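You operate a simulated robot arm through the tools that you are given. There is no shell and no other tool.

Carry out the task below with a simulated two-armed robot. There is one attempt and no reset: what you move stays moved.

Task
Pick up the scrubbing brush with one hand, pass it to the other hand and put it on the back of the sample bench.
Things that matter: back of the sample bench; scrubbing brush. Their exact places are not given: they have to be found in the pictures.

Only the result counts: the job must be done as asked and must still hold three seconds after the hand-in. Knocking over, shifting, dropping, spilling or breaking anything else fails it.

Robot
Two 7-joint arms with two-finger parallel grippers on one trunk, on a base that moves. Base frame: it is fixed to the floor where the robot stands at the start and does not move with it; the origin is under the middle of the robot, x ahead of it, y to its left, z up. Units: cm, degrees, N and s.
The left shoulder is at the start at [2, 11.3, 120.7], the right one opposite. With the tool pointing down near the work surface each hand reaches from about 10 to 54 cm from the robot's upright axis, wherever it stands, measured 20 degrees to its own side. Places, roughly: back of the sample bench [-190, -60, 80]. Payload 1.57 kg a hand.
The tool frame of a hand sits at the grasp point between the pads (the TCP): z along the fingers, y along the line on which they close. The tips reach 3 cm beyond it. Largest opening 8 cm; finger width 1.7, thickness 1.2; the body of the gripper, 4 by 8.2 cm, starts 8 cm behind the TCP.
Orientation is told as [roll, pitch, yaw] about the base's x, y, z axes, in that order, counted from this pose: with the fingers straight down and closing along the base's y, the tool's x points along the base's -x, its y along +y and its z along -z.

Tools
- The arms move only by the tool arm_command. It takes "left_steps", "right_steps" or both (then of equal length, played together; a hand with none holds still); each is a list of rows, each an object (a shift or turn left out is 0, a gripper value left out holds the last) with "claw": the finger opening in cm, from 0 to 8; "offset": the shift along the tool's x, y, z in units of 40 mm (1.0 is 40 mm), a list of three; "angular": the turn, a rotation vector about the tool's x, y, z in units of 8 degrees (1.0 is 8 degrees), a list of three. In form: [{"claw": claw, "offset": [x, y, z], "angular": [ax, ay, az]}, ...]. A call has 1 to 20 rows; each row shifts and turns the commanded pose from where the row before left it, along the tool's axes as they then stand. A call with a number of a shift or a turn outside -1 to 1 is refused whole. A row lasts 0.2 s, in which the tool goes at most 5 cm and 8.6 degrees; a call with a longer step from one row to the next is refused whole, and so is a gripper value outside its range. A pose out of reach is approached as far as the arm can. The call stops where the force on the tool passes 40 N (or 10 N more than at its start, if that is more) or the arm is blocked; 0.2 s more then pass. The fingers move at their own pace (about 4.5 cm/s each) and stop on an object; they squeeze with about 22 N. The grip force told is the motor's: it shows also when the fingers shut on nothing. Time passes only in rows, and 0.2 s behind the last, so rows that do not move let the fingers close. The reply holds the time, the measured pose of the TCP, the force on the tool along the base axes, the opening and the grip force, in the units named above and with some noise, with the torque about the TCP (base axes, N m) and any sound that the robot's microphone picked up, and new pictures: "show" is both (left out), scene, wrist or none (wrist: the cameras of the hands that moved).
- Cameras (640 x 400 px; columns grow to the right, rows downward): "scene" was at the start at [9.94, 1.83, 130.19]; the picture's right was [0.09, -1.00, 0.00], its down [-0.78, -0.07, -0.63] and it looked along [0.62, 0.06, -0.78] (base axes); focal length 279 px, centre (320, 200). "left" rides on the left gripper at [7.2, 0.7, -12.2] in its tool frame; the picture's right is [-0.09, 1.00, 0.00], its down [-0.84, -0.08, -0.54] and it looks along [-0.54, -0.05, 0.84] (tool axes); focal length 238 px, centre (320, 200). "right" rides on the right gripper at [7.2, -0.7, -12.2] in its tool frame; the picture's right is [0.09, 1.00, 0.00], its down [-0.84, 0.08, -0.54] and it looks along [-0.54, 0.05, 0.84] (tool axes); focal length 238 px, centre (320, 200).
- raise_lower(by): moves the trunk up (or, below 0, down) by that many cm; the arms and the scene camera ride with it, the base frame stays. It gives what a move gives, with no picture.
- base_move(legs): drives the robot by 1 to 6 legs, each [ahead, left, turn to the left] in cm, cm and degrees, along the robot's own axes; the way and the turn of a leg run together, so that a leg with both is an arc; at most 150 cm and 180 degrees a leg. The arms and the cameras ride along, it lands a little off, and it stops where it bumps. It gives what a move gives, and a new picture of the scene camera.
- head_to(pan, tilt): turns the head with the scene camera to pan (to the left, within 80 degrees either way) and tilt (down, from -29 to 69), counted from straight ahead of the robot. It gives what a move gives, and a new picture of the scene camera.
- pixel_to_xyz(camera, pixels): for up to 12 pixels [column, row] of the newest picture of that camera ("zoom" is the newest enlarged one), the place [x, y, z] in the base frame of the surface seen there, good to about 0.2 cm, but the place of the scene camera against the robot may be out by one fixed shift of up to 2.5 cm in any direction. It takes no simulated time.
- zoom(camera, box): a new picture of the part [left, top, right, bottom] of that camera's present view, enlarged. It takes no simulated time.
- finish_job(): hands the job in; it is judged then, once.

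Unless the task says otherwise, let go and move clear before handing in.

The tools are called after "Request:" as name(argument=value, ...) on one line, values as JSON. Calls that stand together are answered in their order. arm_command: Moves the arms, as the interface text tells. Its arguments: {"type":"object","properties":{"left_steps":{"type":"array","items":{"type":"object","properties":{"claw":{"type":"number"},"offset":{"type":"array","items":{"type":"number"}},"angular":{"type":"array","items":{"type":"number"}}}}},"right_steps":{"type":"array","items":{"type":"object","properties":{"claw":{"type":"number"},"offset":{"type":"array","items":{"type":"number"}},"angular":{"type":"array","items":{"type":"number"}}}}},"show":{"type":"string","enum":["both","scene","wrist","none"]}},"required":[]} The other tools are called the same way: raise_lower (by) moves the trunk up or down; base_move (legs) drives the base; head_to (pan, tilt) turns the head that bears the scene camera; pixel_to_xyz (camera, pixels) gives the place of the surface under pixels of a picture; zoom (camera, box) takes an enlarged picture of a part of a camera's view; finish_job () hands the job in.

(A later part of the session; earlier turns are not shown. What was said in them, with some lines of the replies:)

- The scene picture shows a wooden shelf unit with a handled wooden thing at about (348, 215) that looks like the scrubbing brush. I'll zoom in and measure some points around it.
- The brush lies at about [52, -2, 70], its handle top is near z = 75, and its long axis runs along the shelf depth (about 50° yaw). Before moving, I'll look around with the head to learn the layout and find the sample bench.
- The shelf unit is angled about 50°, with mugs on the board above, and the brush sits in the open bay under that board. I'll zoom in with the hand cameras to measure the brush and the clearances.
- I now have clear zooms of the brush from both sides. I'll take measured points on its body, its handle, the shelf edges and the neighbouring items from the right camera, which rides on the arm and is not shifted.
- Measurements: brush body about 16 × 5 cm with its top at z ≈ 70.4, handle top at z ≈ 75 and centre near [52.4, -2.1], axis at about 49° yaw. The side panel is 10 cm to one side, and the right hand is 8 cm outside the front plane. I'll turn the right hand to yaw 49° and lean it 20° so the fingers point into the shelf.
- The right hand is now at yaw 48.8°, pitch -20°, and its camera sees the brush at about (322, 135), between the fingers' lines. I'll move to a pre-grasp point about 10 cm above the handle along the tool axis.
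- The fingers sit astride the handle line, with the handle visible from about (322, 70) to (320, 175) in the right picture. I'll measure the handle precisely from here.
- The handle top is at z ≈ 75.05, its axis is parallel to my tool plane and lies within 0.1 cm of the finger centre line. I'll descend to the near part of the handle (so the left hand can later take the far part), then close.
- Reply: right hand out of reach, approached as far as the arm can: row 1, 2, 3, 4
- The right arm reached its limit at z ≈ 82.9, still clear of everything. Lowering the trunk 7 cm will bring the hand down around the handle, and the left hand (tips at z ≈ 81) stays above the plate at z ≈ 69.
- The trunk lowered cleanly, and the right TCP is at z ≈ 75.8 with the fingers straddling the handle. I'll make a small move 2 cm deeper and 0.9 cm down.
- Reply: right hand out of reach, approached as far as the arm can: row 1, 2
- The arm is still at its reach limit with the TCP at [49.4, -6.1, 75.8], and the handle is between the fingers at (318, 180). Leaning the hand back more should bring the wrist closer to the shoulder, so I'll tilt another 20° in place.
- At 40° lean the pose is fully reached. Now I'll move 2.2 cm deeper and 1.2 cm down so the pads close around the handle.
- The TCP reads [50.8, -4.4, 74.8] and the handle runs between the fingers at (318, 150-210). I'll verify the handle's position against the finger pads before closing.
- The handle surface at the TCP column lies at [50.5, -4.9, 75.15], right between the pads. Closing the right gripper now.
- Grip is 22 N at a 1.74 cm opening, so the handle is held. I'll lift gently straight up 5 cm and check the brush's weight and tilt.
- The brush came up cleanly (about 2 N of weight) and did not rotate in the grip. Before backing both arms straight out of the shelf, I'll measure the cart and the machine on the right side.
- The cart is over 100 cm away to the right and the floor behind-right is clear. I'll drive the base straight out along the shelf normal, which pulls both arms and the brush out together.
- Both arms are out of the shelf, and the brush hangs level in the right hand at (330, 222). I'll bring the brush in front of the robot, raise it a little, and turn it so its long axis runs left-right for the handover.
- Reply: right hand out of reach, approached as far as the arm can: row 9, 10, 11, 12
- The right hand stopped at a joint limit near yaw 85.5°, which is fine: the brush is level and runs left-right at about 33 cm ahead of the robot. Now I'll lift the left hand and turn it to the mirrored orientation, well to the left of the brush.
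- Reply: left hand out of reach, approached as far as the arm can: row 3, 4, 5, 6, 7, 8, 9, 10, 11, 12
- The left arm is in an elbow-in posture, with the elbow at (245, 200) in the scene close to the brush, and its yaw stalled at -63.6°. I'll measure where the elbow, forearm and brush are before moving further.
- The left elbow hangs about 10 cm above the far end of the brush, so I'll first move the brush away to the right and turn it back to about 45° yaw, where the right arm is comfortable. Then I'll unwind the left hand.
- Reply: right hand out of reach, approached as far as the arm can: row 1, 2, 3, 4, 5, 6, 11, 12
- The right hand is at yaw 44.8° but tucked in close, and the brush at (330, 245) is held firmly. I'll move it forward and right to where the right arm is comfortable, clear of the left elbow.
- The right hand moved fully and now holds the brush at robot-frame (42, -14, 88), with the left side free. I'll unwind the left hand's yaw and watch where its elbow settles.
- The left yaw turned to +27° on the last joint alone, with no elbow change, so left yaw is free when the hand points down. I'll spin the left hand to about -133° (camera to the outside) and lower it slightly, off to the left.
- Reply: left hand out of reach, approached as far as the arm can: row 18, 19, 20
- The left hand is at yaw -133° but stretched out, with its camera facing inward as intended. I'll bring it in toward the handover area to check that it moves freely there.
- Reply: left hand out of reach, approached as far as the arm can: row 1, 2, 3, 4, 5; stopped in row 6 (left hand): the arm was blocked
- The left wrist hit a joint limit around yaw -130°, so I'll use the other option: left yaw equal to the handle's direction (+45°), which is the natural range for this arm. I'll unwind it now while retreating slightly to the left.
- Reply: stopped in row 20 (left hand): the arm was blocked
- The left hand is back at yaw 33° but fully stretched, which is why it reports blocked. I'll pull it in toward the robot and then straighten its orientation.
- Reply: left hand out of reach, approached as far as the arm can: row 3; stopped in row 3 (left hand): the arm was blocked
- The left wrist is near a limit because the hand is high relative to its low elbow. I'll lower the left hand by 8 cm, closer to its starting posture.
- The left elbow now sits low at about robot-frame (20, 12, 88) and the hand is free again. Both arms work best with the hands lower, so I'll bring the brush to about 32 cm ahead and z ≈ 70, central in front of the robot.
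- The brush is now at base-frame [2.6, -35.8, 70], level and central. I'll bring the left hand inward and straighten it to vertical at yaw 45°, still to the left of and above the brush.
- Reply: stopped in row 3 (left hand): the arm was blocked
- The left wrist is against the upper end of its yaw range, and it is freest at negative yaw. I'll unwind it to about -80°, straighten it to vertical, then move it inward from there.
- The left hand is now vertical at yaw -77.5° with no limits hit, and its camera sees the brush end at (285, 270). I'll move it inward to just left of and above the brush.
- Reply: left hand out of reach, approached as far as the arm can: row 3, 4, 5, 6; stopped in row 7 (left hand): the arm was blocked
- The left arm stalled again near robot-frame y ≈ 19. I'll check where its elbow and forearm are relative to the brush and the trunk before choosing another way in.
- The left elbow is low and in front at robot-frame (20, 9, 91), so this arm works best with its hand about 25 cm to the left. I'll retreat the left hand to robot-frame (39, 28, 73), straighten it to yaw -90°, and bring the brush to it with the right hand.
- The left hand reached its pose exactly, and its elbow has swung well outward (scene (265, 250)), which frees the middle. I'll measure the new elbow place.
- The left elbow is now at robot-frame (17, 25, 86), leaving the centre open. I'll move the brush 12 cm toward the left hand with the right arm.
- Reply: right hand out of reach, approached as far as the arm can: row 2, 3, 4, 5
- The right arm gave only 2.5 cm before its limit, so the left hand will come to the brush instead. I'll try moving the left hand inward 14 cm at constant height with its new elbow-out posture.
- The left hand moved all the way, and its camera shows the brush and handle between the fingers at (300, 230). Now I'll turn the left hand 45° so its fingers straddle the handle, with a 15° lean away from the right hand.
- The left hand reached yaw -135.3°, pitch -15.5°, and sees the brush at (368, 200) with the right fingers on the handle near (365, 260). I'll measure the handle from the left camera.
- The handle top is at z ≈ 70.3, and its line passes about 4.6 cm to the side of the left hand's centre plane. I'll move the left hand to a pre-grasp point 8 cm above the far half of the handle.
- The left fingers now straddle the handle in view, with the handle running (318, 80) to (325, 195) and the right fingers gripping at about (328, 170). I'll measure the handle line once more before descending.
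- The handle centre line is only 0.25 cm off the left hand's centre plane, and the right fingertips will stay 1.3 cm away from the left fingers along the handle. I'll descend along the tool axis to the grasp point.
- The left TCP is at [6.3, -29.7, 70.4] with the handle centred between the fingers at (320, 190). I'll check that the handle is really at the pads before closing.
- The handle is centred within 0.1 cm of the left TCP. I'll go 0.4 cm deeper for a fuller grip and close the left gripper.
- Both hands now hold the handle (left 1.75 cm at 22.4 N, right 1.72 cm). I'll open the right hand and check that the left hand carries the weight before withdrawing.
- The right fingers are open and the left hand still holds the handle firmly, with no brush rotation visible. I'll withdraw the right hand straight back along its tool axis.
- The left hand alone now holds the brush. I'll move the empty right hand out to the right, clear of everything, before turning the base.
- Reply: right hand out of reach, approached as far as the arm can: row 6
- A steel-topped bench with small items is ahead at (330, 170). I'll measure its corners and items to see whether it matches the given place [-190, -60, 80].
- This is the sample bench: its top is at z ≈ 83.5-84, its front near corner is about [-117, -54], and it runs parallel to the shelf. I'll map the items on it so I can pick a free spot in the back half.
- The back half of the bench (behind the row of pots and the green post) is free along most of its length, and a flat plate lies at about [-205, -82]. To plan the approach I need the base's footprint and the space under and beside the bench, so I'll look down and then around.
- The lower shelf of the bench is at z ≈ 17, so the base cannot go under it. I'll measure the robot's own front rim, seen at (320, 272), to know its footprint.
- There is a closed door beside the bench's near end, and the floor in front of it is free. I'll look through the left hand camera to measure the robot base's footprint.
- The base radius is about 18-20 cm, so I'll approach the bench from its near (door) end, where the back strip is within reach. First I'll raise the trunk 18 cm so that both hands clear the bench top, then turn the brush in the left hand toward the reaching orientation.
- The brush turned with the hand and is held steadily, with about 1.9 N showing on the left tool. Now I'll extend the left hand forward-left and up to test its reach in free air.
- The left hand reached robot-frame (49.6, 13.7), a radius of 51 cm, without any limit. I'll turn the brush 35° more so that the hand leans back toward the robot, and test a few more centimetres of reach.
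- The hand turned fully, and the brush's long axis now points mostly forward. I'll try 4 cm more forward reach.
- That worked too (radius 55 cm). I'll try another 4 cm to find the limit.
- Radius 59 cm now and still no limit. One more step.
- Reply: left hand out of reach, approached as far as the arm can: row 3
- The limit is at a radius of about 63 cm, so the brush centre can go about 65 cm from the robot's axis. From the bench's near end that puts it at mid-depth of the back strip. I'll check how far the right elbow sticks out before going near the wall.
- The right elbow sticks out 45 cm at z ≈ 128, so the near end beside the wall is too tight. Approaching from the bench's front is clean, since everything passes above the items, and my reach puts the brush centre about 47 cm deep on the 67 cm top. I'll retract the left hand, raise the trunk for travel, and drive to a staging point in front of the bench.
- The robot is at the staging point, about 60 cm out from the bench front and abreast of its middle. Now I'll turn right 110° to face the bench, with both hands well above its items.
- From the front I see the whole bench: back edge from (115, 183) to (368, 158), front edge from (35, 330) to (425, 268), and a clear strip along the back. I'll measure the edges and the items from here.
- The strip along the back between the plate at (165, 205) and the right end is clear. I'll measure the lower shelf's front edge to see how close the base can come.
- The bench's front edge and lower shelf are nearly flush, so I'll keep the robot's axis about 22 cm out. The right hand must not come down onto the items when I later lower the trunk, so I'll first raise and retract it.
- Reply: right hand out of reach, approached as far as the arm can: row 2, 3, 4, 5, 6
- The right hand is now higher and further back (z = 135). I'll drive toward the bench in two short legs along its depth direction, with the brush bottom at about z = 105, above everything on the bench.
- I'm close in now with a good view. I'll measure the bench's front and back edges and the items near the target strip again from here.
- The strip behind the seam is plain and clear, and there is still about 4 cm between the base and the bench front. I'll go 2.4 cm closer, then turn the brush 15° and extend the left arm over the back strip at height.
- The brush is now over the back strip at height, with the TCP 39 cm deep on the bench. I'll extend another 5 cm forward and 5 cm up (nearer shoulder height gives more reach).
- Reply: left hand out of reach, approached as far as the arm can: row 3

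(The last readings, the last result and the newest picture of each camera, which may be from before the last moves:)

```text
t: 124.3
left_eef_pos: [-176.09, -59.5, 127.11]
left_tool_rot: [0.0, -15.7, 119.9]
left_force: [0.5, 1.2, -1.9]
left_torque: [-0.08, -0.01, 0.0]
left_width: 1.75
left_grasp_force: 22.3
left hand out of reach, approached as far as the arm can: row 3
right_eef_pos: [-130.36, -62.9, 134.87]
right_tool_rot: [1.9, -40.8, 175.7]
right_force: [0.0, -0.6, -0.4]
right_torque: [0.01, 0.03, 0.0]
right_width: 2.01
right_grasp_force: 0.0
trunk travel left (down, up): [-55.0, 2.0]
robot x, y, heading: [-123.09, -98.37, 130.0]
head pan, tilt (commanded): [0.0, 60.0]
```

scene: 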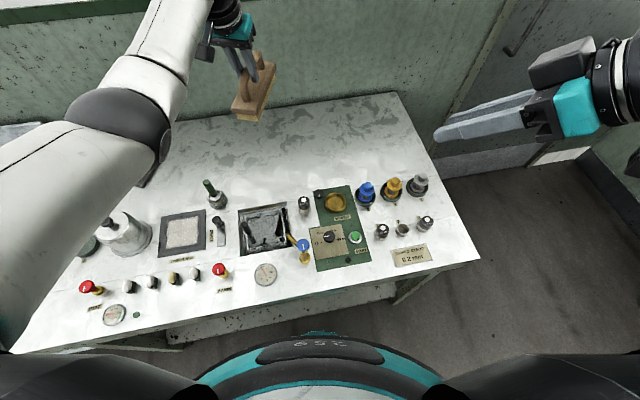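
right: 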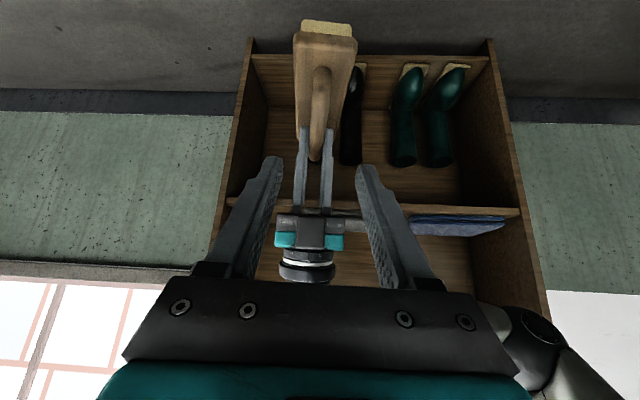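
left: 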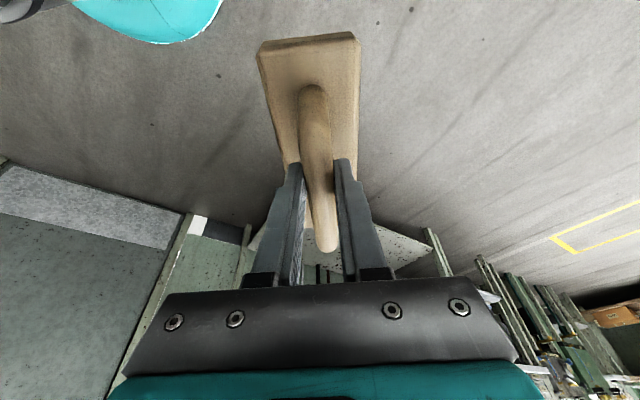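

The left hand is at its limit, with the brush centre over about [-177, -57] and nothing below it. I'll lower the trunk 28 cm, leaving about 6 cm between the brush and the bench.

Request:
raise_lower(by=-16)

Request:
raise_lower(by=-12)

Request:
head_to(pan=12, tilt=45)

```text
t: 126.2
left_eef_pos: [-176.16, -59.63, 111.18]
left_tool_rot: [0.0, -15.6, 119.9]
left_force: [-0.3, 0.2, -2.2]
left_torque: [-0.01, 0.0, 0.02]
left_width: 1.75
left_grasp_force: 21.4
right_eef_pos: [-130.36, -63.03, 118.89]
right_tool_rot: [1.9, -40.8, 175.7]
right_force: [0.7, -0.3, -0.4]
right_torque: [0.01, 0.02, 0.02]
right_width: 2.0
right_grasp_force: 0.0
trunk travel left (down, up): [-39.0, 18.0]
robot x, y, heading: [-122.86, -98.45, 130.1]
head pan, tilt (commanded): [0.0, 60.0]
```

```text
t: 127.7
left_eef_pos: [-176.17, -59.64, 99.08]
left_tool_rot: [0.1, -15.7, 119.9]
left_force: [-0.2, -0.2, -2.6]
left_torque: [-0.04, -0.02, 0.02]
left_width: 1.74
left_grasp_force: 21.5
right_eef_pos: [-130.38, -62.99, 106.77]
right_tool_rot: [1.9, -40.8, 175.7]
right_force: [-0.1, -1.2, 0.5]
right_torque: [0.0, -0.01, -0.02]
right_width: 2.02
right_grasp_force: 0.2
trunk travel left (down, up): [-27.0, 30.0]
robot x, y, heading: [-122.71, -98.31, 129.9]
head pan, tilt (commanded): [0.0, 60.0]
```

```text
t: 128.4
left_eef_pos: [-176.08, -59.57, 99.0]
left_tool_rot: [0.0, -15.7, 119.9]
left_force: [0.7, 0.2, -2.4]
left_torque: [-0.05, 0.04, 0.03]
left_width: 1.7
left_grasp_force: 22.3
right_eef_pos: [-130.41, -63.06, 106.76]
right_tool_rot: [1.9, -40.8, 175.6]
right_force: [0.1, 0.4, 0.4]
right_torque: [-0.03, -0.01, -0.01]
right_width: 2.0
right_grasp_force: 0.1
trunk travel left (down, up): [-27.0, 30.0]
robot x, y, heading: [-123.1, -98.38, 130.0]
head pan, tilt (commanded): [12.0, 45.0]
```

scene: 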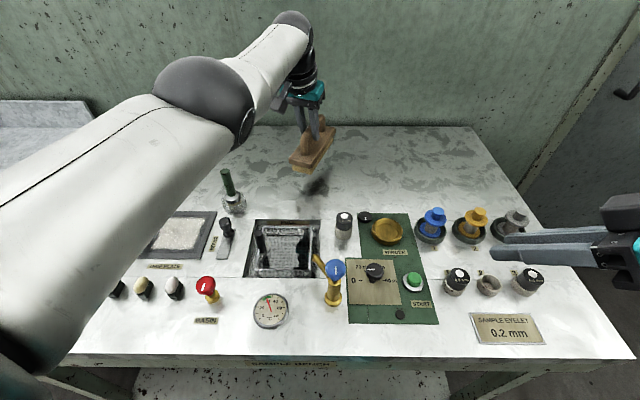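

The brush hovers over the clear back area, with its shadow at (318, 185) behind the basin. I'll measure the bench surface height with the left wrist camera, which is the accurate one.

Request:
zoom(camera="left", box=[0, 0, 640, 400])

Request:
pixel_to_xyz(camera="left", pixels=[[230, 60], [390, 60], [420, 150], [200, 120], [310, 30], [320, 240], [318, 90], [265, 45], [355, 40], [450, 250]])

Request:
pixel_to_xyz(camera="scene", pixels=[[310, 170], [322, 135], [296, 168], [330, 190], [290, 190], [360, 150], [320, 128], [470, 128], [100, 130], [400, 355], [350, 212], [232, 195]])

```text
1.00 times, centred on (320, 200) of left (not enlarged: the box is as wide or as high as the picture)
```

zoom: 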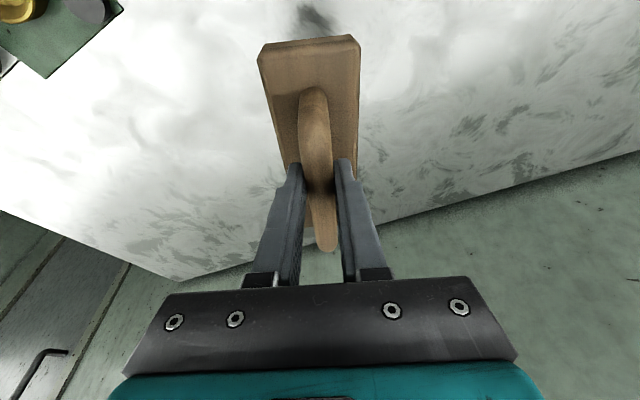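

```text
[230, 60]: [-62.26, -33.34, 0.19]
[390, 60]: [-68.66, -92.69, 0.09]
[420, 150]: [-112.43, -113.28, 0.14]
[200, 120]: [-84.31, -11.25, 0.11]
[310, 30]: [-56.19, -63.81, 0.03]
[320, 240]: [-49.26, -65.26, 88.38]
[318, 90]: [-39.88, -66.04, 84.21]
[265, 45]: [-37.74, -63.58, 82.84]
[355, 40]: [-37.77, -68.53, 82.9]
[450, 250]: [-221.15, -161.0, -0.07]
```

```text
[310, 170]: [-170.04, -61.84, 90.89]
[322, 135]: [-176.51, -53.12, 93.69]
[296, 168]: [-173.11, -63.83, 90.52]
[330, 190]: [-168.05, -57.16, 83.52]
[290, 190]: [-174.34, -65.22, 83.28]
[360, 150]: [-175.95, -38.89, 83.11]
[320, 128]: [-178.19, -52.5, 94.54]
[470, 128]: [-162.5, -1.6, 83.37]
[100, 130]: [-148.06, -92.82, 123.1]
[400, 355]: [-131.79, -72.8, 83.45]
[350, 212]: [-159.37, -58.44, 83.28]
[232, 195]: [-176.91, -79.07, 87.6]
```

The "left" picture was stale, so I'll query the fresh zoom instead.

Request:
pixel_to_xyz(camera="zoom", pixels=[[230, 60], [390, 60], [420, 150], [200, 150], [230, 200], [410, 190], [318, 90], [265, 45], [355, 40], [180, 270], [630, 155], [20, 20]])

```text
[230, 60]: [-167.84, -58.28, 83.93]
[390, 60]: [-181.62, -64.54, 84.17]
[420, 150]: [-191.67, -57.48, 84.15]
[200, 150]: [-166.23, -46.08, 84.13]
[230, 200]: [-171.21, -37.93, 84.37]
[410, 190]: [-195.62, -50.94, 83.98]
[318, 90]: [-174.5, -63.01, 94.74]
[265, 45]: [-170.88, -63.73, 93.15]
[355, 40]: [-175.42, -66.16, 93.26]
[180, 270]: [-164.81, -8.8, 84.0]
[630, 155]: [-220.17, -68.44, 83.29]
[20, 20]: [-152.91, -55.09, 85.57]
```

The bench surface is at z ≈ 84.1. I'll check whether the brush is level in the hand by measuring several points along its top.

Request:
zoom(camera="left", box=[230, 20, 390, 260])

Request:
pixel_to_xyz(camera="scene", pixels=[[300, 162], [320, 150], [330, 140], [312, 165], [325, 152], [332, 142], [300, 172], [334, 132]])

```text
1.67 times, centred on (310, 140) of left
```

zoom: 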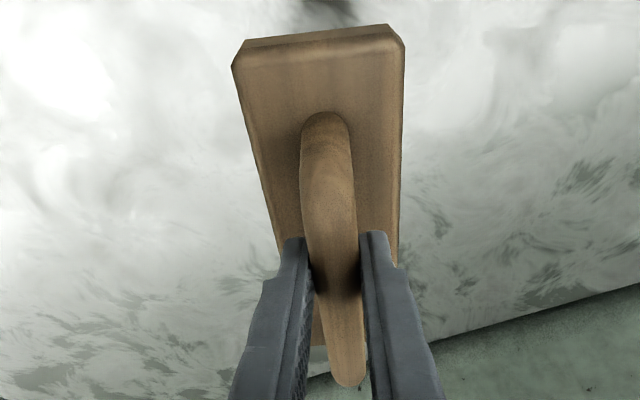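

```text
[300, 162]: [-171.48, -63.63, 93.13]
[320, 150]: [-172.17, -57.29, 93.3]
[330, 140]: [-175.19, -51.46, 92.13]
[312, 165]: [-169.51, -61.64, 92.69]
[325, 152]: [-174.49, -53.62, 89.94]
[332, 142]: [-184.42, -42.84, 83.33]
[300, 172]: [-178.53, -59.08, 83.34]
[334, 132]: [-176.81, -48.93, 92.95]
```

Request:
pixel_to_xyz(camera="zoom", pixels=[[260, 75], [380, 70], [270, 120], [385, 120], [280, 170], [390, 170], [290, 215], [392, 215], [325, 140], [335, 220], [345, 300], [350, 370]])

```text
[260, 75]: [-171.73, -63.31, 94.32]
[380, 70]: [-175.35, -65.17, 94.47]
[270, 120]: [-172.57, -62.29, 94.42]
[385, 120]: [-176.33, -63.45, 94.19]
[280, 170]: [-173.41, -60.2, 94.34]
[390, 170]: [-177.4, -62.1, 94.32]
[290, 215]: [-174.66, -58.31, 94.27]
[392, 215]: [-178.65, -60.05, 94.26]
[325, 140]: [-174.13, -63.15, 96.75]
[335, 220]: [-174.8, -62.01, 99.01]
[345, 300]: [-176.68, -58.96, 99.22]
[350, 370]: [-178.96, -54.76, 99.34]
```

The brush is level (top at 94.3 throughout), so its bottom is about 5.9 cm above the bench. I'll lower the trunk 5 cm first.

Request:
raise_lower(by=-5)

Request:
zoom(camera="scene", box=[200, 80, 440, 230])

```text
t: 129.3
left_eef_pos: [-176.18, -59.65, 94.1]
left_tool_rot: [0.0, -15.7, 119.9]
left_force: [-0.1, -0.4, -2.0]
left_torque: [0.0, -0.03, 0.02]
left_width: 1.71
left_grasp_force: 22.2
right_eef_pos: [-130.42, -62.99, 101.76]
right_tool_rot: [1.9, -40.7, 175.7]
right_force: [-0.5, 0.3, -0.6]
right_torque: [0.02, 0.0, 0.03]
right_width: 2.02
right_grasp_force: 0.1
trunk travel left (down, up): [-22.0, 35.0]
robot x, y, heading: [-123.18, -98.58, 129.8]
head pan, tilt (commanded): [12.0, 45.0]
```

```text
2.67 times, centred on (320, 155) of scene
```

zoom: 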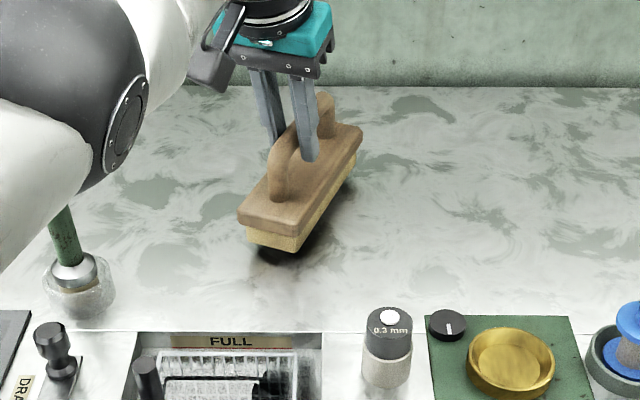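

The brush is about 0.9 cm above the surface, entirely behind the seam that separates the instrument panel from the plain back area. I'll measure where that seam lies.

Request:
pixel_to_xyz(camera="zoom", pixels=[[330, 328], [345, 328], [120, 330], [580, 315], [500, 95], [250, 90], [420, 310], [270, 245]])

```text
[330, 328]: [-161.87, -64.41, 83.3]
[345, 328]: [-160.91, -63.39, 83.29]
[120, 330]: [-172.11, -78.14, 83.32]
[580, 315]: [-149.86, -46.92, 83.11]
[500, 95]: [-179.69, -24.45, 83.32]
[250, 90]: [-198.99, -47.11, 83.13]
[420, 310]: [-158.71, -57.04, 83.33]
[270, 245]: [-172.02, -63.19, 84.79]
```

The brush centre sits near the middle of the plain back area (seam at about 29 cm, back edge at about 68 cm deep). I'll lower the last centimetre in small steps while watching the force.

Request:
raise_lower(by=-0.6)

Request:
raise_lower(by=-0.25)

```text
t: 129.9
left_eef_pos: [-176.15, -59.58, 93.44]
left_tool_rot: [0.0, -15.7, 119.9]
left_force: [-0.2, 0.9, -2.7]
left_torque: [-0.04, -0.02, 0.01]
left_width: 1.72
left_grasp_force: 21.7
right_eef_pos: [-130.43, -63.03, 101.32]
right_tool_rot: [1.8, -40.8, 175.7]
right_force: [0.6, 0.1, 0.2]
right_torque: [-0.02, 0.02, 0.0]
right_width: 2.01
right_grasp_force: 0.1
trunk travel left (down, up): [-21.4, 35.6]
robot x, y, heading: [-123.11, -98.69, 129.9]
head pan, tilt (commanded): [12.0, 45.0]
```

```text
t: 130.4
left_eef_pos: [-176.1, -59.7, 93.25]
left_tool_rot: [-0.1, -15.8, 119.9]
left_force: [-0.6, -0.6, -2.2]
left_torque: [-0.08, -0.02, -0.02]
left_width: 1.72
left_grasp_force: 22.1
right_eef_pos: [-130.33, -63.07, 100.96]
right_tool_rot: [1.9, -40.7, 175.6]
right_force: [-0.6, -0.3, 0.0]
right_torque: [0.01, 0.01, -0.05]
right_width: 2.0
right_grasp_force: 0.0
trunk travel left (down, up): [-21.2, 35.8]
robot x, y, heading: [-123.17, -98.09, 129.6]
head pan, tilt (commanded): [12.0, 45.0]
```

No contact yet (the force is still about -2.2 N, which is the brush's weight). I'll continue in small steps.

Request:
raise_lower(by=-0.25)

Request:
raise_lower(by=-0.2)

```text
t: 130.9
left_eef_pos: [-175.99, -59.54, 93.11]
left_tool_rot: [0.1, -15.7, 119.8]
left_force: [0.2, 0.4, 0.3]
left_torque: [-0.23, -0.09, 0.02]
left_width: 1.73
left_grasp_force: 21.9
right_eef_pos: [-130.47, -62.97, 100.78]
right_tool_rot: [1.9, -40.8, 175.7]
right_force: [-0.1, -0.2, -0.2]
right_torque: [0.0, 0.0, 0.04]
right_width: 2.02
right_grasp_force: 0.0
trunk travel left (down, up): [-20.9, 36.1]
robot x, y, heading: [-122.68, -98.25, 129.9]
head pan, tilt (commanded): [12.0, 45.0]
```

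```text
t: 131.4
left_eef_pos: [-176.17, -59.57, 93.02]
left_tool_rot: [0.1, -16.0, 119.9]
left_force: [0.6, 0.8, 9.1]
left_torque: [-0.51, -0.32, 0.04]
left_width: 1.75
left_grasp_force: 22.2
right_eef_pos: [-130.25, -63.08, 100.56]
right_tool_rot: [1.9, -40.7, 175.7]
right_force: [0.1, 0.6, 0.2]
right_torque: [-0.03, 0.03, -0.03]
right_width: 2.0
right_grasp_force: 0.1
trunk travel left (down, up): [-20.7, 36.3]
robot x, y, heading: [-123.25, -98.4, 129.9]
head pan, tilt (commanded): [12.0, 45.0]
```

Contact: the force rose to +9 N upward, first at the robot-side end. I'll relieve it by 0.15 cm and then open the left hand.

Request:
raise_lower(by=0.15)

Request:
arm_command(left_steps=[{"claw": 3}, {"claw": 5}, {"claw": 5}, {"claw": 5}, {}], show="both")

```text
t: 132.0
left_eef_pos: [-176.04, -59.45, 93.06]
left_tool_rot: [0.1, -15.9, 119.8]
left_force: [0.4, 3.0, 5.8]
left_torque: [0.32, 0.14, 0.05]
left_width: 1.72
left_grasp_force: 21.9
right_eef_pos: [-130.28, -62.82, 100.64]
right_tool_rot: [1.8, -40.8, 175.7]
right_force: [0.5, 0.1, -0.2]
right_torque: [0.0, -0.02, -0.01]
right_width: 2.0
right_grasp_force: 0.0
trunk travel left (down, up): [-20.9, 36.1]
robot x, y, heading: [-123.16, -98.13, 129.9]
head pan, tilt (commanded): [12.0, 45.0]
```

```text
t: 133.2
left_eef_pos: [-175.97, -59.72, 93.07]
left_tool_rot: [0.2, -15.7, 119.9]
left_force: [0.0, -0.4, 0.6]
left_torque: [0.0, -0.03, 0.01]
left_width: 5.02
left_grasp_force: 0.0
right_eef_pos: [-130.44, -62.95, 100.67]
right_tool_rot: [2.0, -40.8, 175.7]
right_force: [0.5, 0.5, 0.1]
right_torque: [-0.04, -0.01, -0.02]
right_width: 2.0
right_grasp_force: 0.0
trunk travel left (down, up): [-20.9, 36.1]
robot x, y, heading: [-123.18, -98.43, 129.9]
head pan, tilt (commanded): [12.0, 45.0]
```

scene: 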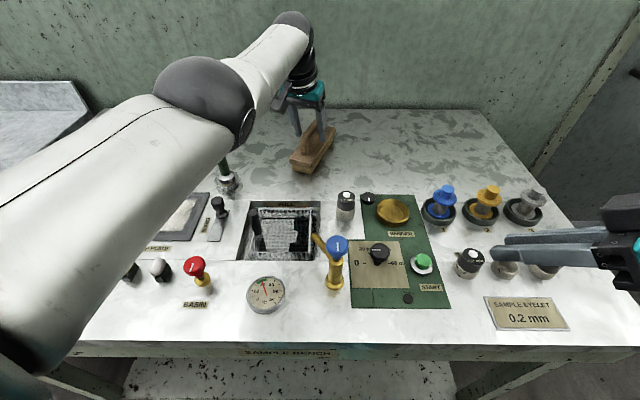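
left: 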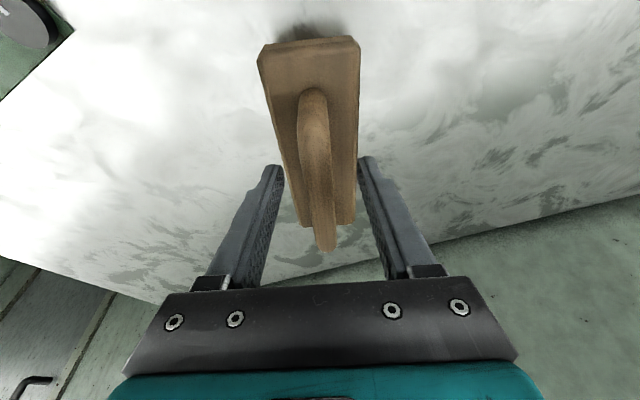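

The brush rests flat on the bench and the fingers are open, free of the handle. I'll raise the trunk 14 cm to lift the hand straight off it.

Request:
raise_lower(by=14)

Request:
zoom(camera="left", box=[0, 0, 640, 400])

```text
t: 134.8
left_eef_pos: [-176.14, -59.55, 106.93]
left_tool_rot: [0.0, -15.7, 119.8]
left_force: [-0.3, -0.2, -0.2]
left_torque: [-0.03, 0.05, -0.01]
left_width: 5.02
left_grasp_force: 0.0
right_eef_pos: [-130.23, -63.11, 114.55]
right_tool_rot: [1.9, -40.8, 175.7]
right_force: [0.4, -0.3, 0.0]
right_torque: [0.03, -0.02, -0.01]
right_width: 1.98
right_grasp_force: 0.1
trunk travel left (down, up): [-34.9, 22.1]
robot x, y, heading: [-123.08, -98.38, 129.9]
head pan, tilt (commanded): [12.0, 45.0]
```

```text
1.00 times, centred on (320, 200) of left (not enlarged: the box is as wide or as high as the picture)
```

zoom: 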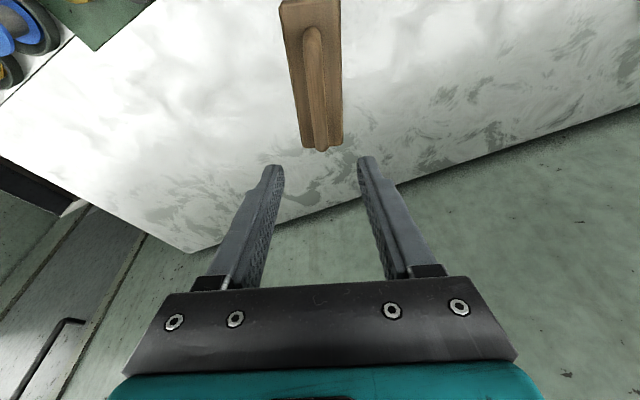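

Request:
pixel_to_xyz(camera="zoom", pixels=[[284, 12], [338, 10], [305, 140], [342, 138], [295, 75], [342, 75], [313, 60], [318, 140], [190, 250], [300, 217], [400, 178], [635, 105]])

Request:
zoom(camera="scene", box=[180, 90, 460, 265])

```text
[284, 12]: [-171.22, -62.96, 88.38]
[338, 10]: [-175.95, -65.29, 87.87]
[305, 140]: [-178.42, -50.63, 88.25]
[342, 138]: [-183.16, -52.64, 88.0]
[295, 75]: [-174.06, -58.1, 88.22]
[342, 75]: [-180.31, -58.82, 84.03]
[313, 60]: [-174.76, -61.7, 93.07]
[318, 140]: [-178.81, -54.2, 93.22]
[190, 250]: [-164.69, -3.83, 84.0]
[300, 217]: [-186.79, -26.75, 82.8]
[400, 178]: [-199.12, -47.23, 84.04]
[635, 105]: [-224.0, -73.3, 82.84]
```

```text
2.29 times, centred on (320, 178) of scene
```

zoom: 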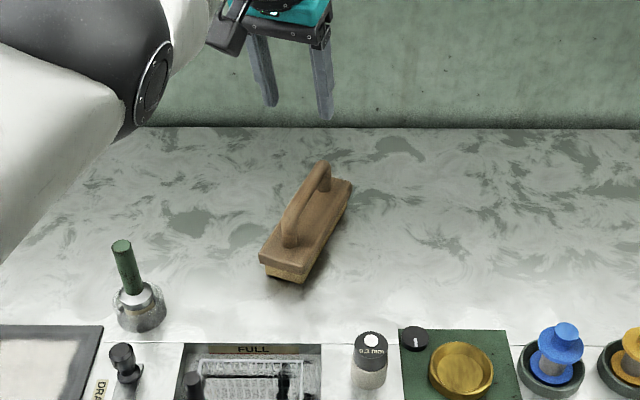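

The brush stands flat, centred at about [-177.2, -57.9]: behind the seam and about 24 cm from the back edge. To sit deeper in the back area (nearer the nominal [-190, -60]), I'll nudge it a few centimetres with closed fingers from its robot-side end. First I'll move the hand back above that end.

Request:
arm_command(left_steps=[{"claw": 0, "offset": [0.778, 0, -0.218]}, {"offset": [0.778, 0, -0.218]}, {"offset": [0.778, 0, -0.218]}, {}, {}], show="both")

```text
t: 136.0
left_eef_pos: [-171.36, -68.03, 107.0]
left_tool_rot: [0.1, -15.6, 119.9]
left_force: [0.3, -0.3, 0.8]
left_torque: [-0.04, 0.03, 0.0]
left_width: 0.01
left_grasp_force: 20.8
right_eef_pos: [-130.35, -63.08, 114.71]
right_tool_rot: [1.9, -40.8, 175.7]
right_force: [0.0, -0.3, -0.8]
right_torque: [0.01, -0.02, 0.02]
right_width: 2.0
right_grasp_force: 0.2
trunk travel left (down, up): [-34.9, 22.1]
robot x, y, heading: [-123.3, -98.42, 129.9]
head pan, tilt (commanded): [12.0, 45.0]
```

scene: 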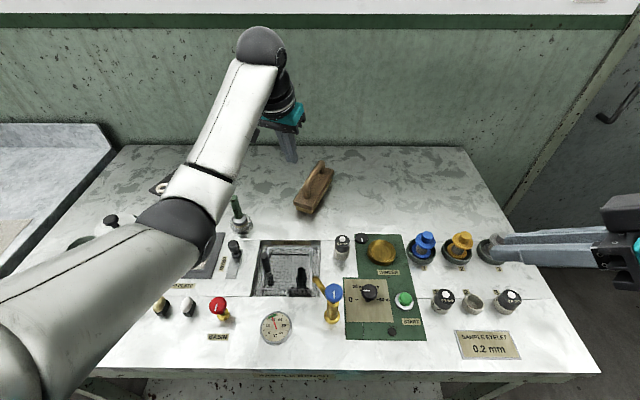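
left: 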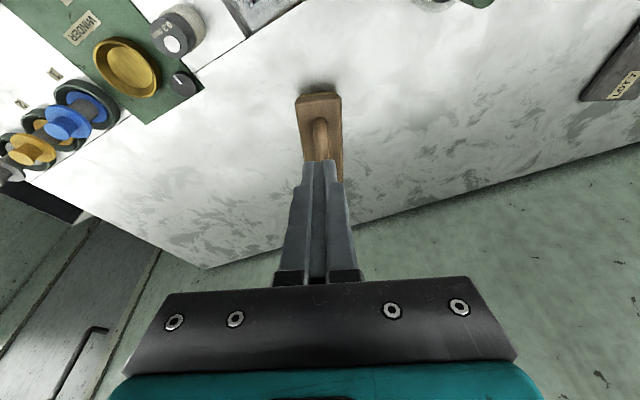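

The closed hand is above and behind the brush's near end. Before lowering, I'll check how high the left elbow and forearm are above the bench items.

Request:
pixel_to_xyz(camera="scene", pixels=[[190, 220], [210, 185], [240, 110], [260, 45], [120, 270], [237, 205], [460, 235], [425, 240], [488, 245], [342, 240], [335, 290], [215, 225]])

```text
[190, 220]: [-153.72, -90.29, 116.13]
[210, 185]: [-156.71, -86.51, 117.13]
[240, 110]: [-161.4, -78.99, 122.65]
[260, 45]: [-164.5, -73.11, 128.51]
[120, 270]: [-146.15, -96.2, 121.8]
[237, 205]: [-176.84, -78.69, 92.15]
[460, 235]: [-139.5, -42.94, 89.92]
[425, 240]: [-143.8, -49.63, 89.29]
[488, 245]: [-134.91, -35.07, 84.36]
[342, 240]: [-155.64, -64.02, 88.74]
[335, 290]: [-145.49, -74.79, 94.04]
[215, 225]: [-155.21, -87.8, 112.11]
```

Request:
pixel_to_xyz(camera="scene", pixels=[[218, 302], [272, 325], [190, 305], [160, 305], [235, 245], [218, 315], [205, 260], [330, 315], [300, 270], [237, 228]])

Request:
zoom(camera="scene", box=[60, 180, 380, 380])

```text
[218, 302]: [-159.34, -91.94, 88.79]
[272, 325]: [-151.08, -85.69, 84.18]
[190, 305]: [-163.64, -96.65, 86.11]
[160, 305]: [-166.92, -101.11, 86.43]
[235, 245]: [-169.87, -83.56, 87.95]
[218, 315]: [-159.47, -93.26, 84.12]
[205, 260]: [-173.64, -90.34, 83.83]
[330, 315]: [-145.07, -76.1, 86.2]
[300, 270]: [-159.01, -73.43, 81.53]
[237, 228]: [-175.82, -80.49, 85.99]
```

```text
2.00 times, centred on (220, 280) of scene
```

zoom: 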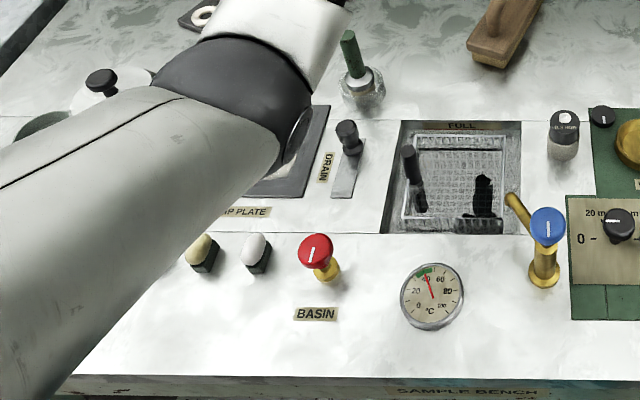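

The left elbow's underside is about 105 cm high and the tallest item near it is the red knob at about 90 cm, so lowering the trunk 9 cm is safe. The fingertips will then be at about z = 95, still behind the brush's end.

Request:
raise_lower(by=-9)

Request:
arm_command(left_steps=[{"offset": [0.14, 0, 0.5]}, {"offset": [0.14, 0, 0.5]}, {"offset": [0.14, 0, 0.5]}, {"offset": [0.14, 0, 0.5]}, {}], show="both")

```text
t: 137.3
left_eef_pos: [-171.25, -68.06, 97.91]
left_tool_rot: [0.0, -15.8, 119.9]
left_force: [-1.1, 0.0, -0.2]
left_torque: [0.02, -0.01, 0.01]
left_width: 0.01
left_grasp_force: 21.5
right_eef_pos: [-130.35, -63.01, 105.68]
right_tool_rot: [1.8, -40.8, 175.7]
right_force: [0.1, 0.0, -0.1]
right_torque: [-0.03, -0.01, -0.01]
right_width: 2.04
right_grasp_force: 0.2
trunk travel left (down, up): [-25.9, 31.1]
robot x, y, heading: [-123.17, -98.84, 130.1]
head pan, tilt (commanded): [12.0, 45.0]
```

```text
t: 138.5
left_eef_pos: [-171.44, -67.88, 89.44]
left_tool_rot: [0.1, -15.7, 119.9]
left_force: [0.6, 0.6, 0.9]
left_torque: [0.02, -0.01, 0.05]
left_width: 0.0
left_grasp_force: 21.1
right_eef_pos: [-130.38, -63.01, 105.67]
right_tool_rot: [1.9, -40.7, 175.6]
right_force: [0.3, -0.7, -0.2]
right_torque: [0.01, 0.01, -0.02]
right_width: 1.98
right_grasp_force: 0.1
trunk travel left (down, up): [-25.9, 31.1]
robot x, y, heading: [-122.95, -98.4, 130.1]
head pan, tilt (commanded): [12.0, 45.0]
```

scene: 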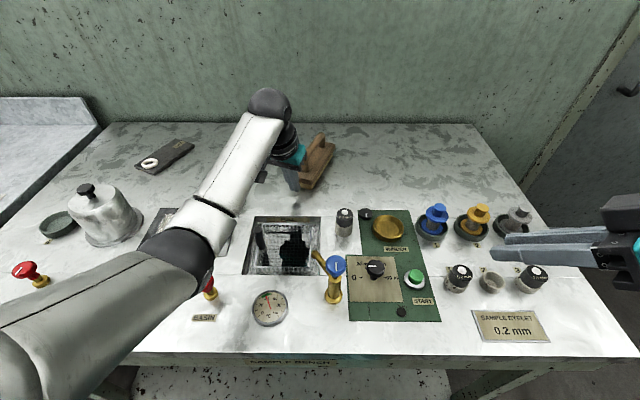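
left: 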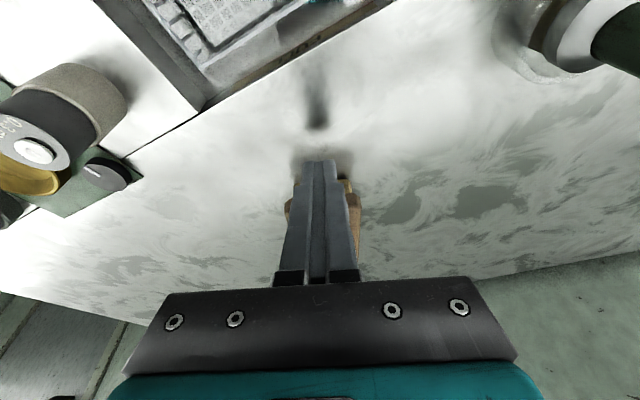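

The fingertips are at z ≈ 86.5 behind the brush's end, with no contact. I'll check the elbow's height over the knobs before nudging.

Request:
pixel_to_xyz(camera="scene", pixels=[[175, 245], [190, 260], [200, 280], [212, 285], [150, 250], [215, 215], [300, 172], [318, 150]])

Request:
zoom(camera="scene", box=[100, 110, 400, 310])

```text
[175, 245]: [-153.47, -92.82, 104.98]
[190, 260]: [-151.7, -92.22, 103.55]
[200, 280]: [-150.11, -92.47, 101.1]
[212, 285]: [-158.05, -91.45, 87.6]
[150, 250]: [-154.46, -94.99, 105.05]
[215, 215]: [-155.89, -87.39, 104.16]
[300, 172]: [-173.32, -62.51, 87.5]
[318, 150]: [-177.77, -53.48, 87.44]
```

```text
2.00 times, centred on (250, 210) of scene
```

zoom: 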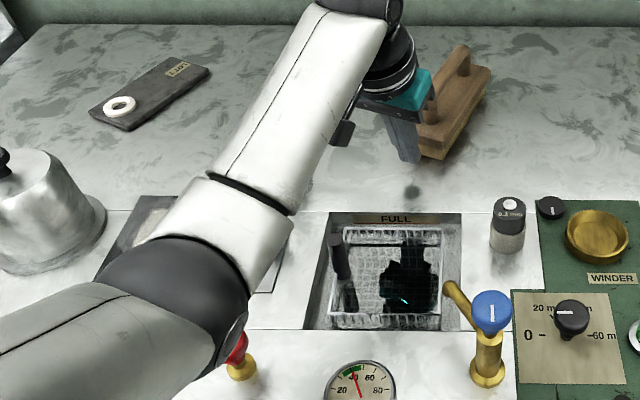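

The elbow clears the knobs by several centimetres and will rise as the arm extends. I'll lower the fingertips another 0.6 cm and slowly push the brush about 5 cm toward the back along its own axis.

Request:
arm_command(left_steps=[{"offset": [0.04, 0, 0.144]}, {"offset": [-0.1445, 0, 0.0405]}, {"offset": [-0.1445, 0, 0.0405]}, {"offset": [-0.1445, 0, 0.0405]}, {"offset": [-0.1445, 0, 0.0405]}, {"offset": [-0.1445, 0, 0.0405]}, {"offset": [-0.1445, 0, 0.0405]}, {}], show="both")

```text
t: 140.3
left_eef_pos: [-173.18, -64.96, 89.04]
left_tool_rot: [0.1, -15.7, 119.8]
left_force: [0.2, 0.0, -0.3]
left_torque: [0.01, 0.01, 0.02]
left_width: 0.0
left_grasp_force: 21.3
right_eef_pos: [-130.33, -63.07, 105.71]
right_tool_rot: [2.0, -40.9, 175.7]
right_force: [-0.1, 0.8, 0.3]
right_torque: [0.01, -0.01, 0.01]
right_width: 2.01
right_grasp_force: 0.0
trunk travel left (down, up): [-25.9, 31.1]
robot x, y, heading: [-122.81, -98.3, 129.6]
head pan, tilt (commanded): [12.0, 45.0]
```

scene: 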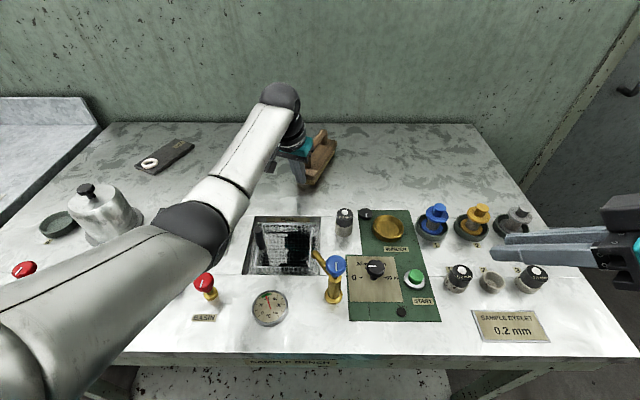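
left: 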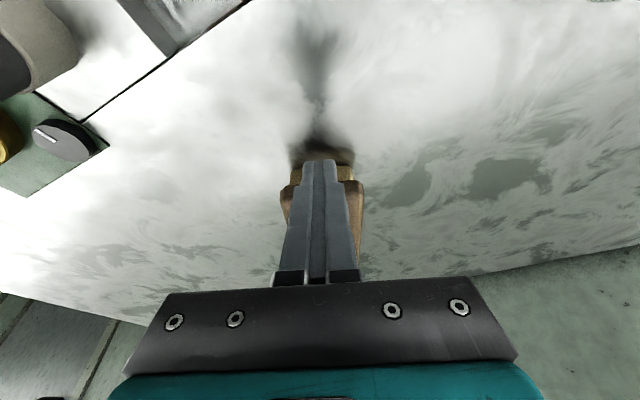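

The fingers are at the brush's end face, with only a tiny force so far. I'll continue the push another 4 cm and measure.

Request:
arm_command(left_steps=[{"offset": [-0.1445, 0, 0.0405]}, {"offset": [-0.1445, 0, 0.0405]}, {"offset": [-0.1445, 0, 0.0405]}, {"offset": [-0.1445, 0, 0.0405]}, {"offset": [-0.1445, 0, 0.0405]}, {"offset": [-0.1445, 0, 0.0405]}, {}], show="both")

Request:
zoom(camera="scene", box=[200, 80, 440, 230])

```text
t: 141.9
left_eef_pos: [-175.06, -61.67, 89.22]
left_tool_rot: [0.0, -15.9, 119.7]
left_force: [0.8, 0.8, -0.3]
left_torque: [0.0, -0.02, 0.0]
left_width: 0.0
left_grasp_force: 21.0
right_eef_pos: [-130.39, -63.08, 105.63]
right_tool_rot: [1.9, -40.8, 175.7]
right_force: [0.7, -0.1, -0.4]
right_torque: [-0.01, -0.01, -0.04]
right_width: 2.01
right_grasp_force: 0.0
trunk travel left (down, up): [-25.9, 31.1]
robot x, y, heading: [-122.86, -98.19, 130.0]
head pan, tilt (commanded): [12.0, 45.0]
```

scene: 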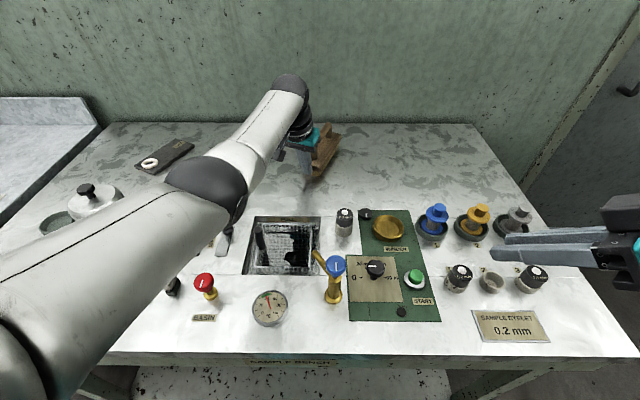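
left: 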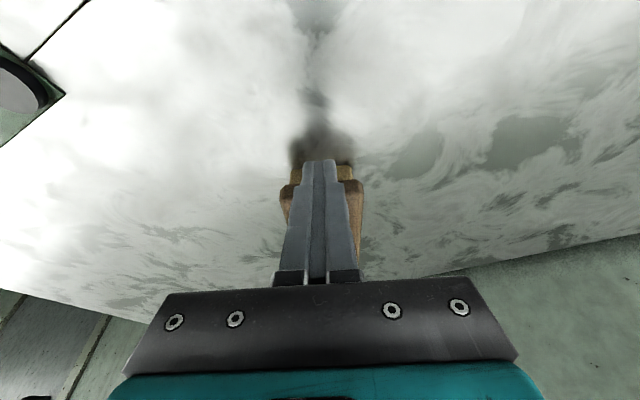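

```text
2.67 times, centred on (320, 155) of scene
```

zoom: 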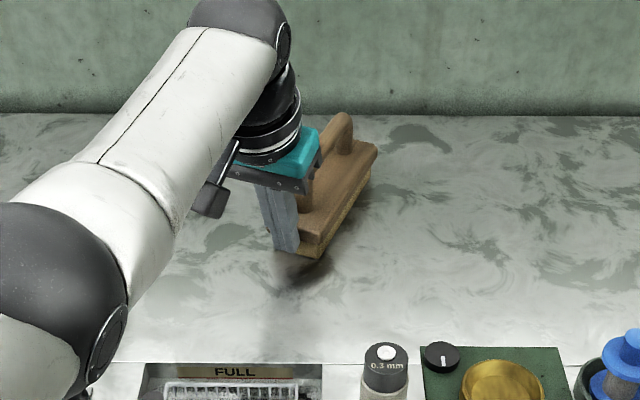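

The brush slid straight and is now about 19 cm from the back edge, in the middle of the back area. I'll back the fingers off and lift the hand clear.

Request:
arm_command(left_steps=[{"offset": [0.25, 0, -0.07]}, {"offset": [0.25, 0, -0.07]}, {"offset": [0.25, 0, -0.07]}, {"offset": [-0.13, 0, -0.48]}, {"offset": [-0.13, 0, -0.48]}, {"offset": [-0.13, 0, -0.48]}, {"offset": [-0.13, 0, -0.48]}, {}], show="none")

Request:
raise_lower(by=20)

Request:
zoom(camera="left", box=[0, 0, 640, 400])

Request:
zoom(camera="scene", box=[160, 100, 480, 300])

```text
t: 143.7
left_eef_pos: [-173.34, -64.53, 96.98]
left_tool_rot: [0.1, -15.6, 120.0]
left_force: [0.1, 0.2, -0.5]
left_torque: [-0.01, 0.05, 0.02]
left_width: 0.01
left_grasp_force: 21.6
right_eef_pos: [-130.51, -63.04, 105.64]
right_tool_rot: [1.9, -40.8, 175.7]
right_force: [0.6, -0.1, 0.3]
right_torque: [0.02, 0.0, -0.01]
right_width: 1.99
right_grasp_force: 0.0
trunk travel left (down, up): [-25.9, 31.1]
robot x, y, heading: [-122.64, -98.17, 129.9]
head pan, tilt (commanded): [12.0, 45.0]
```

```text
t: 145.8
left_eef_pos: [-173.27, -64.61, 116.93]
left_tool_rot: [0.1, -15.7, 119.9]
left_force: [-0.4, 0.6, -0.4]
left_torque: [-0.04, -0.04, -0.02]
left_width: 0.01
left_grasp_force: 21.3
right_eef_pos: [-130.37, -62.98, 125.63]
right_tool_rot: [1.9, -40.8, 175.7]
right_force: [0.2, -0.2, 0.1]
right_torque: [0.01, 0.0, 0.0]
right_width: 2.0
right_grasp_force: 0.2
trunk travel left (down, up): [-45.9, 11.1]
robot x, y, heading: [-122.88, -98.29, 129.8]
head pan, tilt (commanded): [12.0, 45.0]
```

```text
1.00 times, centred on (320, 200) of left (not enlarged: the box is as wide or as high as the picture)
```

zoom: 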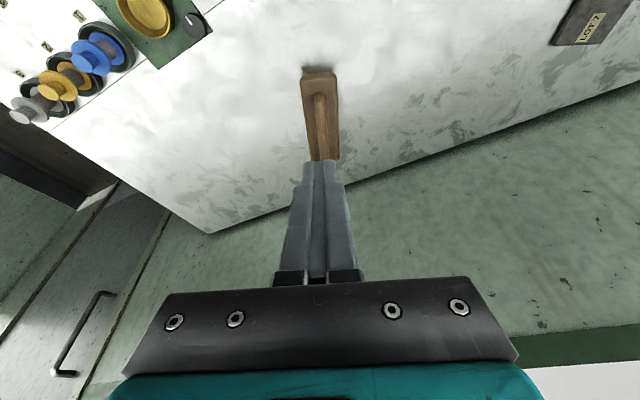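

```text
2.00 times, centred on (320, 200) of scene
```

zoom: 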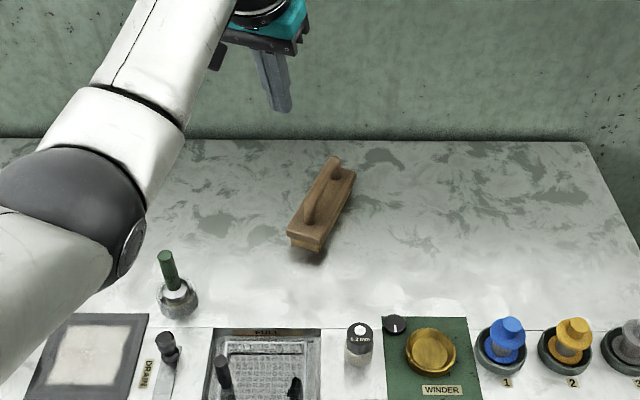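

The brush lies flat in the middle of the plain back area, and the pots, post and plate all look undisturbed. I'll retract the left arm and back the base away, then take a final look.

Request:
arm_command(left_steps=[{"offset": [0.75, 0, -0.21]}, {"offset": [0.75, 0, -0.21]}, {"offset": [0.75, 0, -0.21]}, {"offset": [0.75, 0, -0.21]}, {}], show="none")

Request:
base_move(legs=[[-28, -5, 0]])

Request:
head_to(pan=8, tilt=40)

Request:
zoom(camera="scene", box=[80, 120, 480, 370])

```text
t: 147.1
left_eef_pos: [-167.17, -75.38, 116.93]
left_tool_rot: [0.0, -15.7, 119.9]
left_force: [-0.6, 0.2, -0.5]
left_torque: [0.02, 0.0, 0.02]
left_width: 0.01
left_grasp_force: 21.5
right_eef_pos: [-130.38, -63.0, 125.55]
right_tool_rot: [2.0, -40.8, 175.7]
right_force: [0.3, 0.9, -0.2]
right_torque: [0.01, 0.01, -0.02]
right_width: 2.02
right_grasp_force: 0.1
trunk travel left (down, up): [-45.9, 11.1]
robot x, y, heading: [-123.08, -98.36, 129.9]
head pan, tilt (commanded): [12.0, 45.0]
```

```text
t: 149.0
left_eef_pos: [-145.54, -93.83, 117.03]
left_tool_rot: [0.1, -15.7, 119.6]
left_force: [-0.2, 0.1, -0.4]
left_torque: [0.0, 0.0, -0.02]
left_width: 0.01
left_grasp_force: 21.4
right_eef_pos: [-108.51, -81.37, 125.67]
right_tool_rot: [1.8, -40.8, 175.5]
right_force: [0.3, -0.7, 0.0]
right_torque: [0.03, -0.01, -0.03]
right_width: 2.01
right_grasp_force: 0.1
trunk travel left (down, up): [-45.9, 11.1]
robot x, y, heading: [-101.18, -116.63, 129.8]
head pan, tilt (commanded): [12.0, 45.0]
```

scene: 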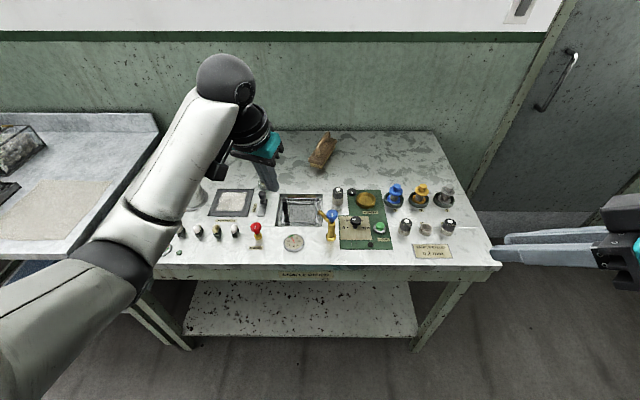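

```text
t: 149.7
left_eef_pos: [-145.5, -93.65, 116.87]
left_tool_rot: [0.0, -15.7, 119.8]
left_force: [0.1, 0.1, 0.4]
left_torque: [0.0, 0.0, -0.02]
left_width: 0.0
left_grasp_force: 21.7
right_eef_pos: [-108.47, -81.45, 125.63]
right_tool_rot: [2.1, -40.8, 175.5]
right_force: [0.6, -0.1, 0.3]
right_torque: [0.0, 0.01, 0.01]
right_width: 2.02
right_grasp_force: 0.0
trunk travel left (down, up): [-45.9, 11.1]
robot x, y, heading: [-101.3, -116.67, 129.5]
head pan, tilt (commanded): [8.0, 40.0]
```

scene: 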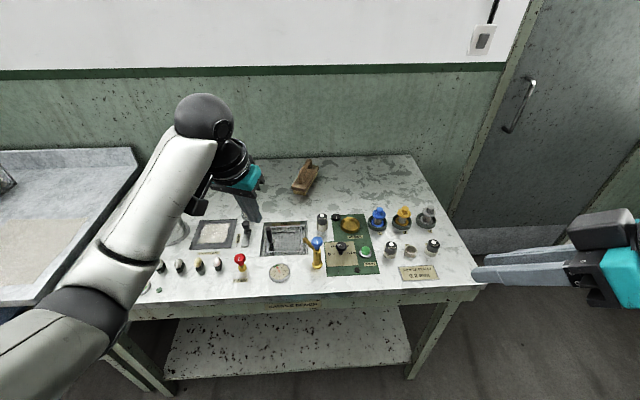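

```text
1.60 times, centred on (280, 245) of scene
```

zoom: 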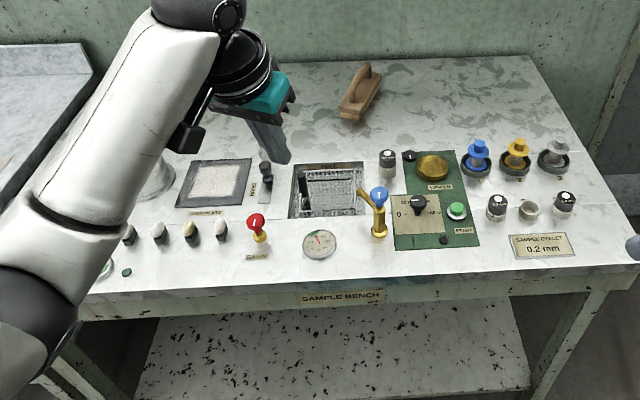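

The brush lies alone on the back of the bench labelled "SAMPLE BENCH" (zoom (360, 92)), and the instruments all stand as before. I'll do one last check of its position and that it lies flat.

Request:
pixel_to_xyz(camera="zoom", pixels=[[345, 105], [360, 110], [355, 95], [378, 78], [370, 75], [365, 68], [385, 95], [330, 95], [450, 60], [360, 130]])

```text
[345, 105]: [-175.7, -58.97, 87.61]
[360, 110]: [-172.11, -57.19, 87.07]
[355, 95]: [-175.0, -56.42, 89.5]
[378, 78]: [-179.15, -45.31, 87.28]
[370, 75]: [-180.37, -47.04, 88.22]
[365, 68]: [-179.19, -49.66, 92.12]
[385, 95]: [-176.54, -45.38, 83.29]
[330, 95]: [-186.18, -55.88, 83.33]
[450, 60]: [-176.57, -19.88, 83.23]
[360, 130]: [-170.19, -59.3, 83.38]
```

The brush's top is level (about 87.3-87.6 at both ends, with the bench at 83.3 in the same camera), so it rests flat at about [-178, -53]. Both hands are clear, so I'm handing the job in.

Request:
finish_job()

```text
The job is handed in.
```

The scrubbing brush is on the back of the sample bench, lying flat, and I've handed the job in. The system accepted the hand-in but didn't say whether it passed.

- **Pick-up:** the right hand lifted the brush off the shelf by its handle.
- **Handover:** the left hand took the other half of the handle in mid-air before the right hand let go.
- **Placing:** the left hand set the brush down behind the bench's instrument panel. I then slid it about 5 cm further back with closed fingers.
- **Final position:** the brush is at about [-178, -53], roughly 19 cm from the bench's back edge. You gave roughly [-190, -60] for the spot, so it sits about 14 cm from there.
- **Surroundings:** in the last pictures nothing else on the bench looked moved or knocked over. Both hands and the robot are clear of the bench.
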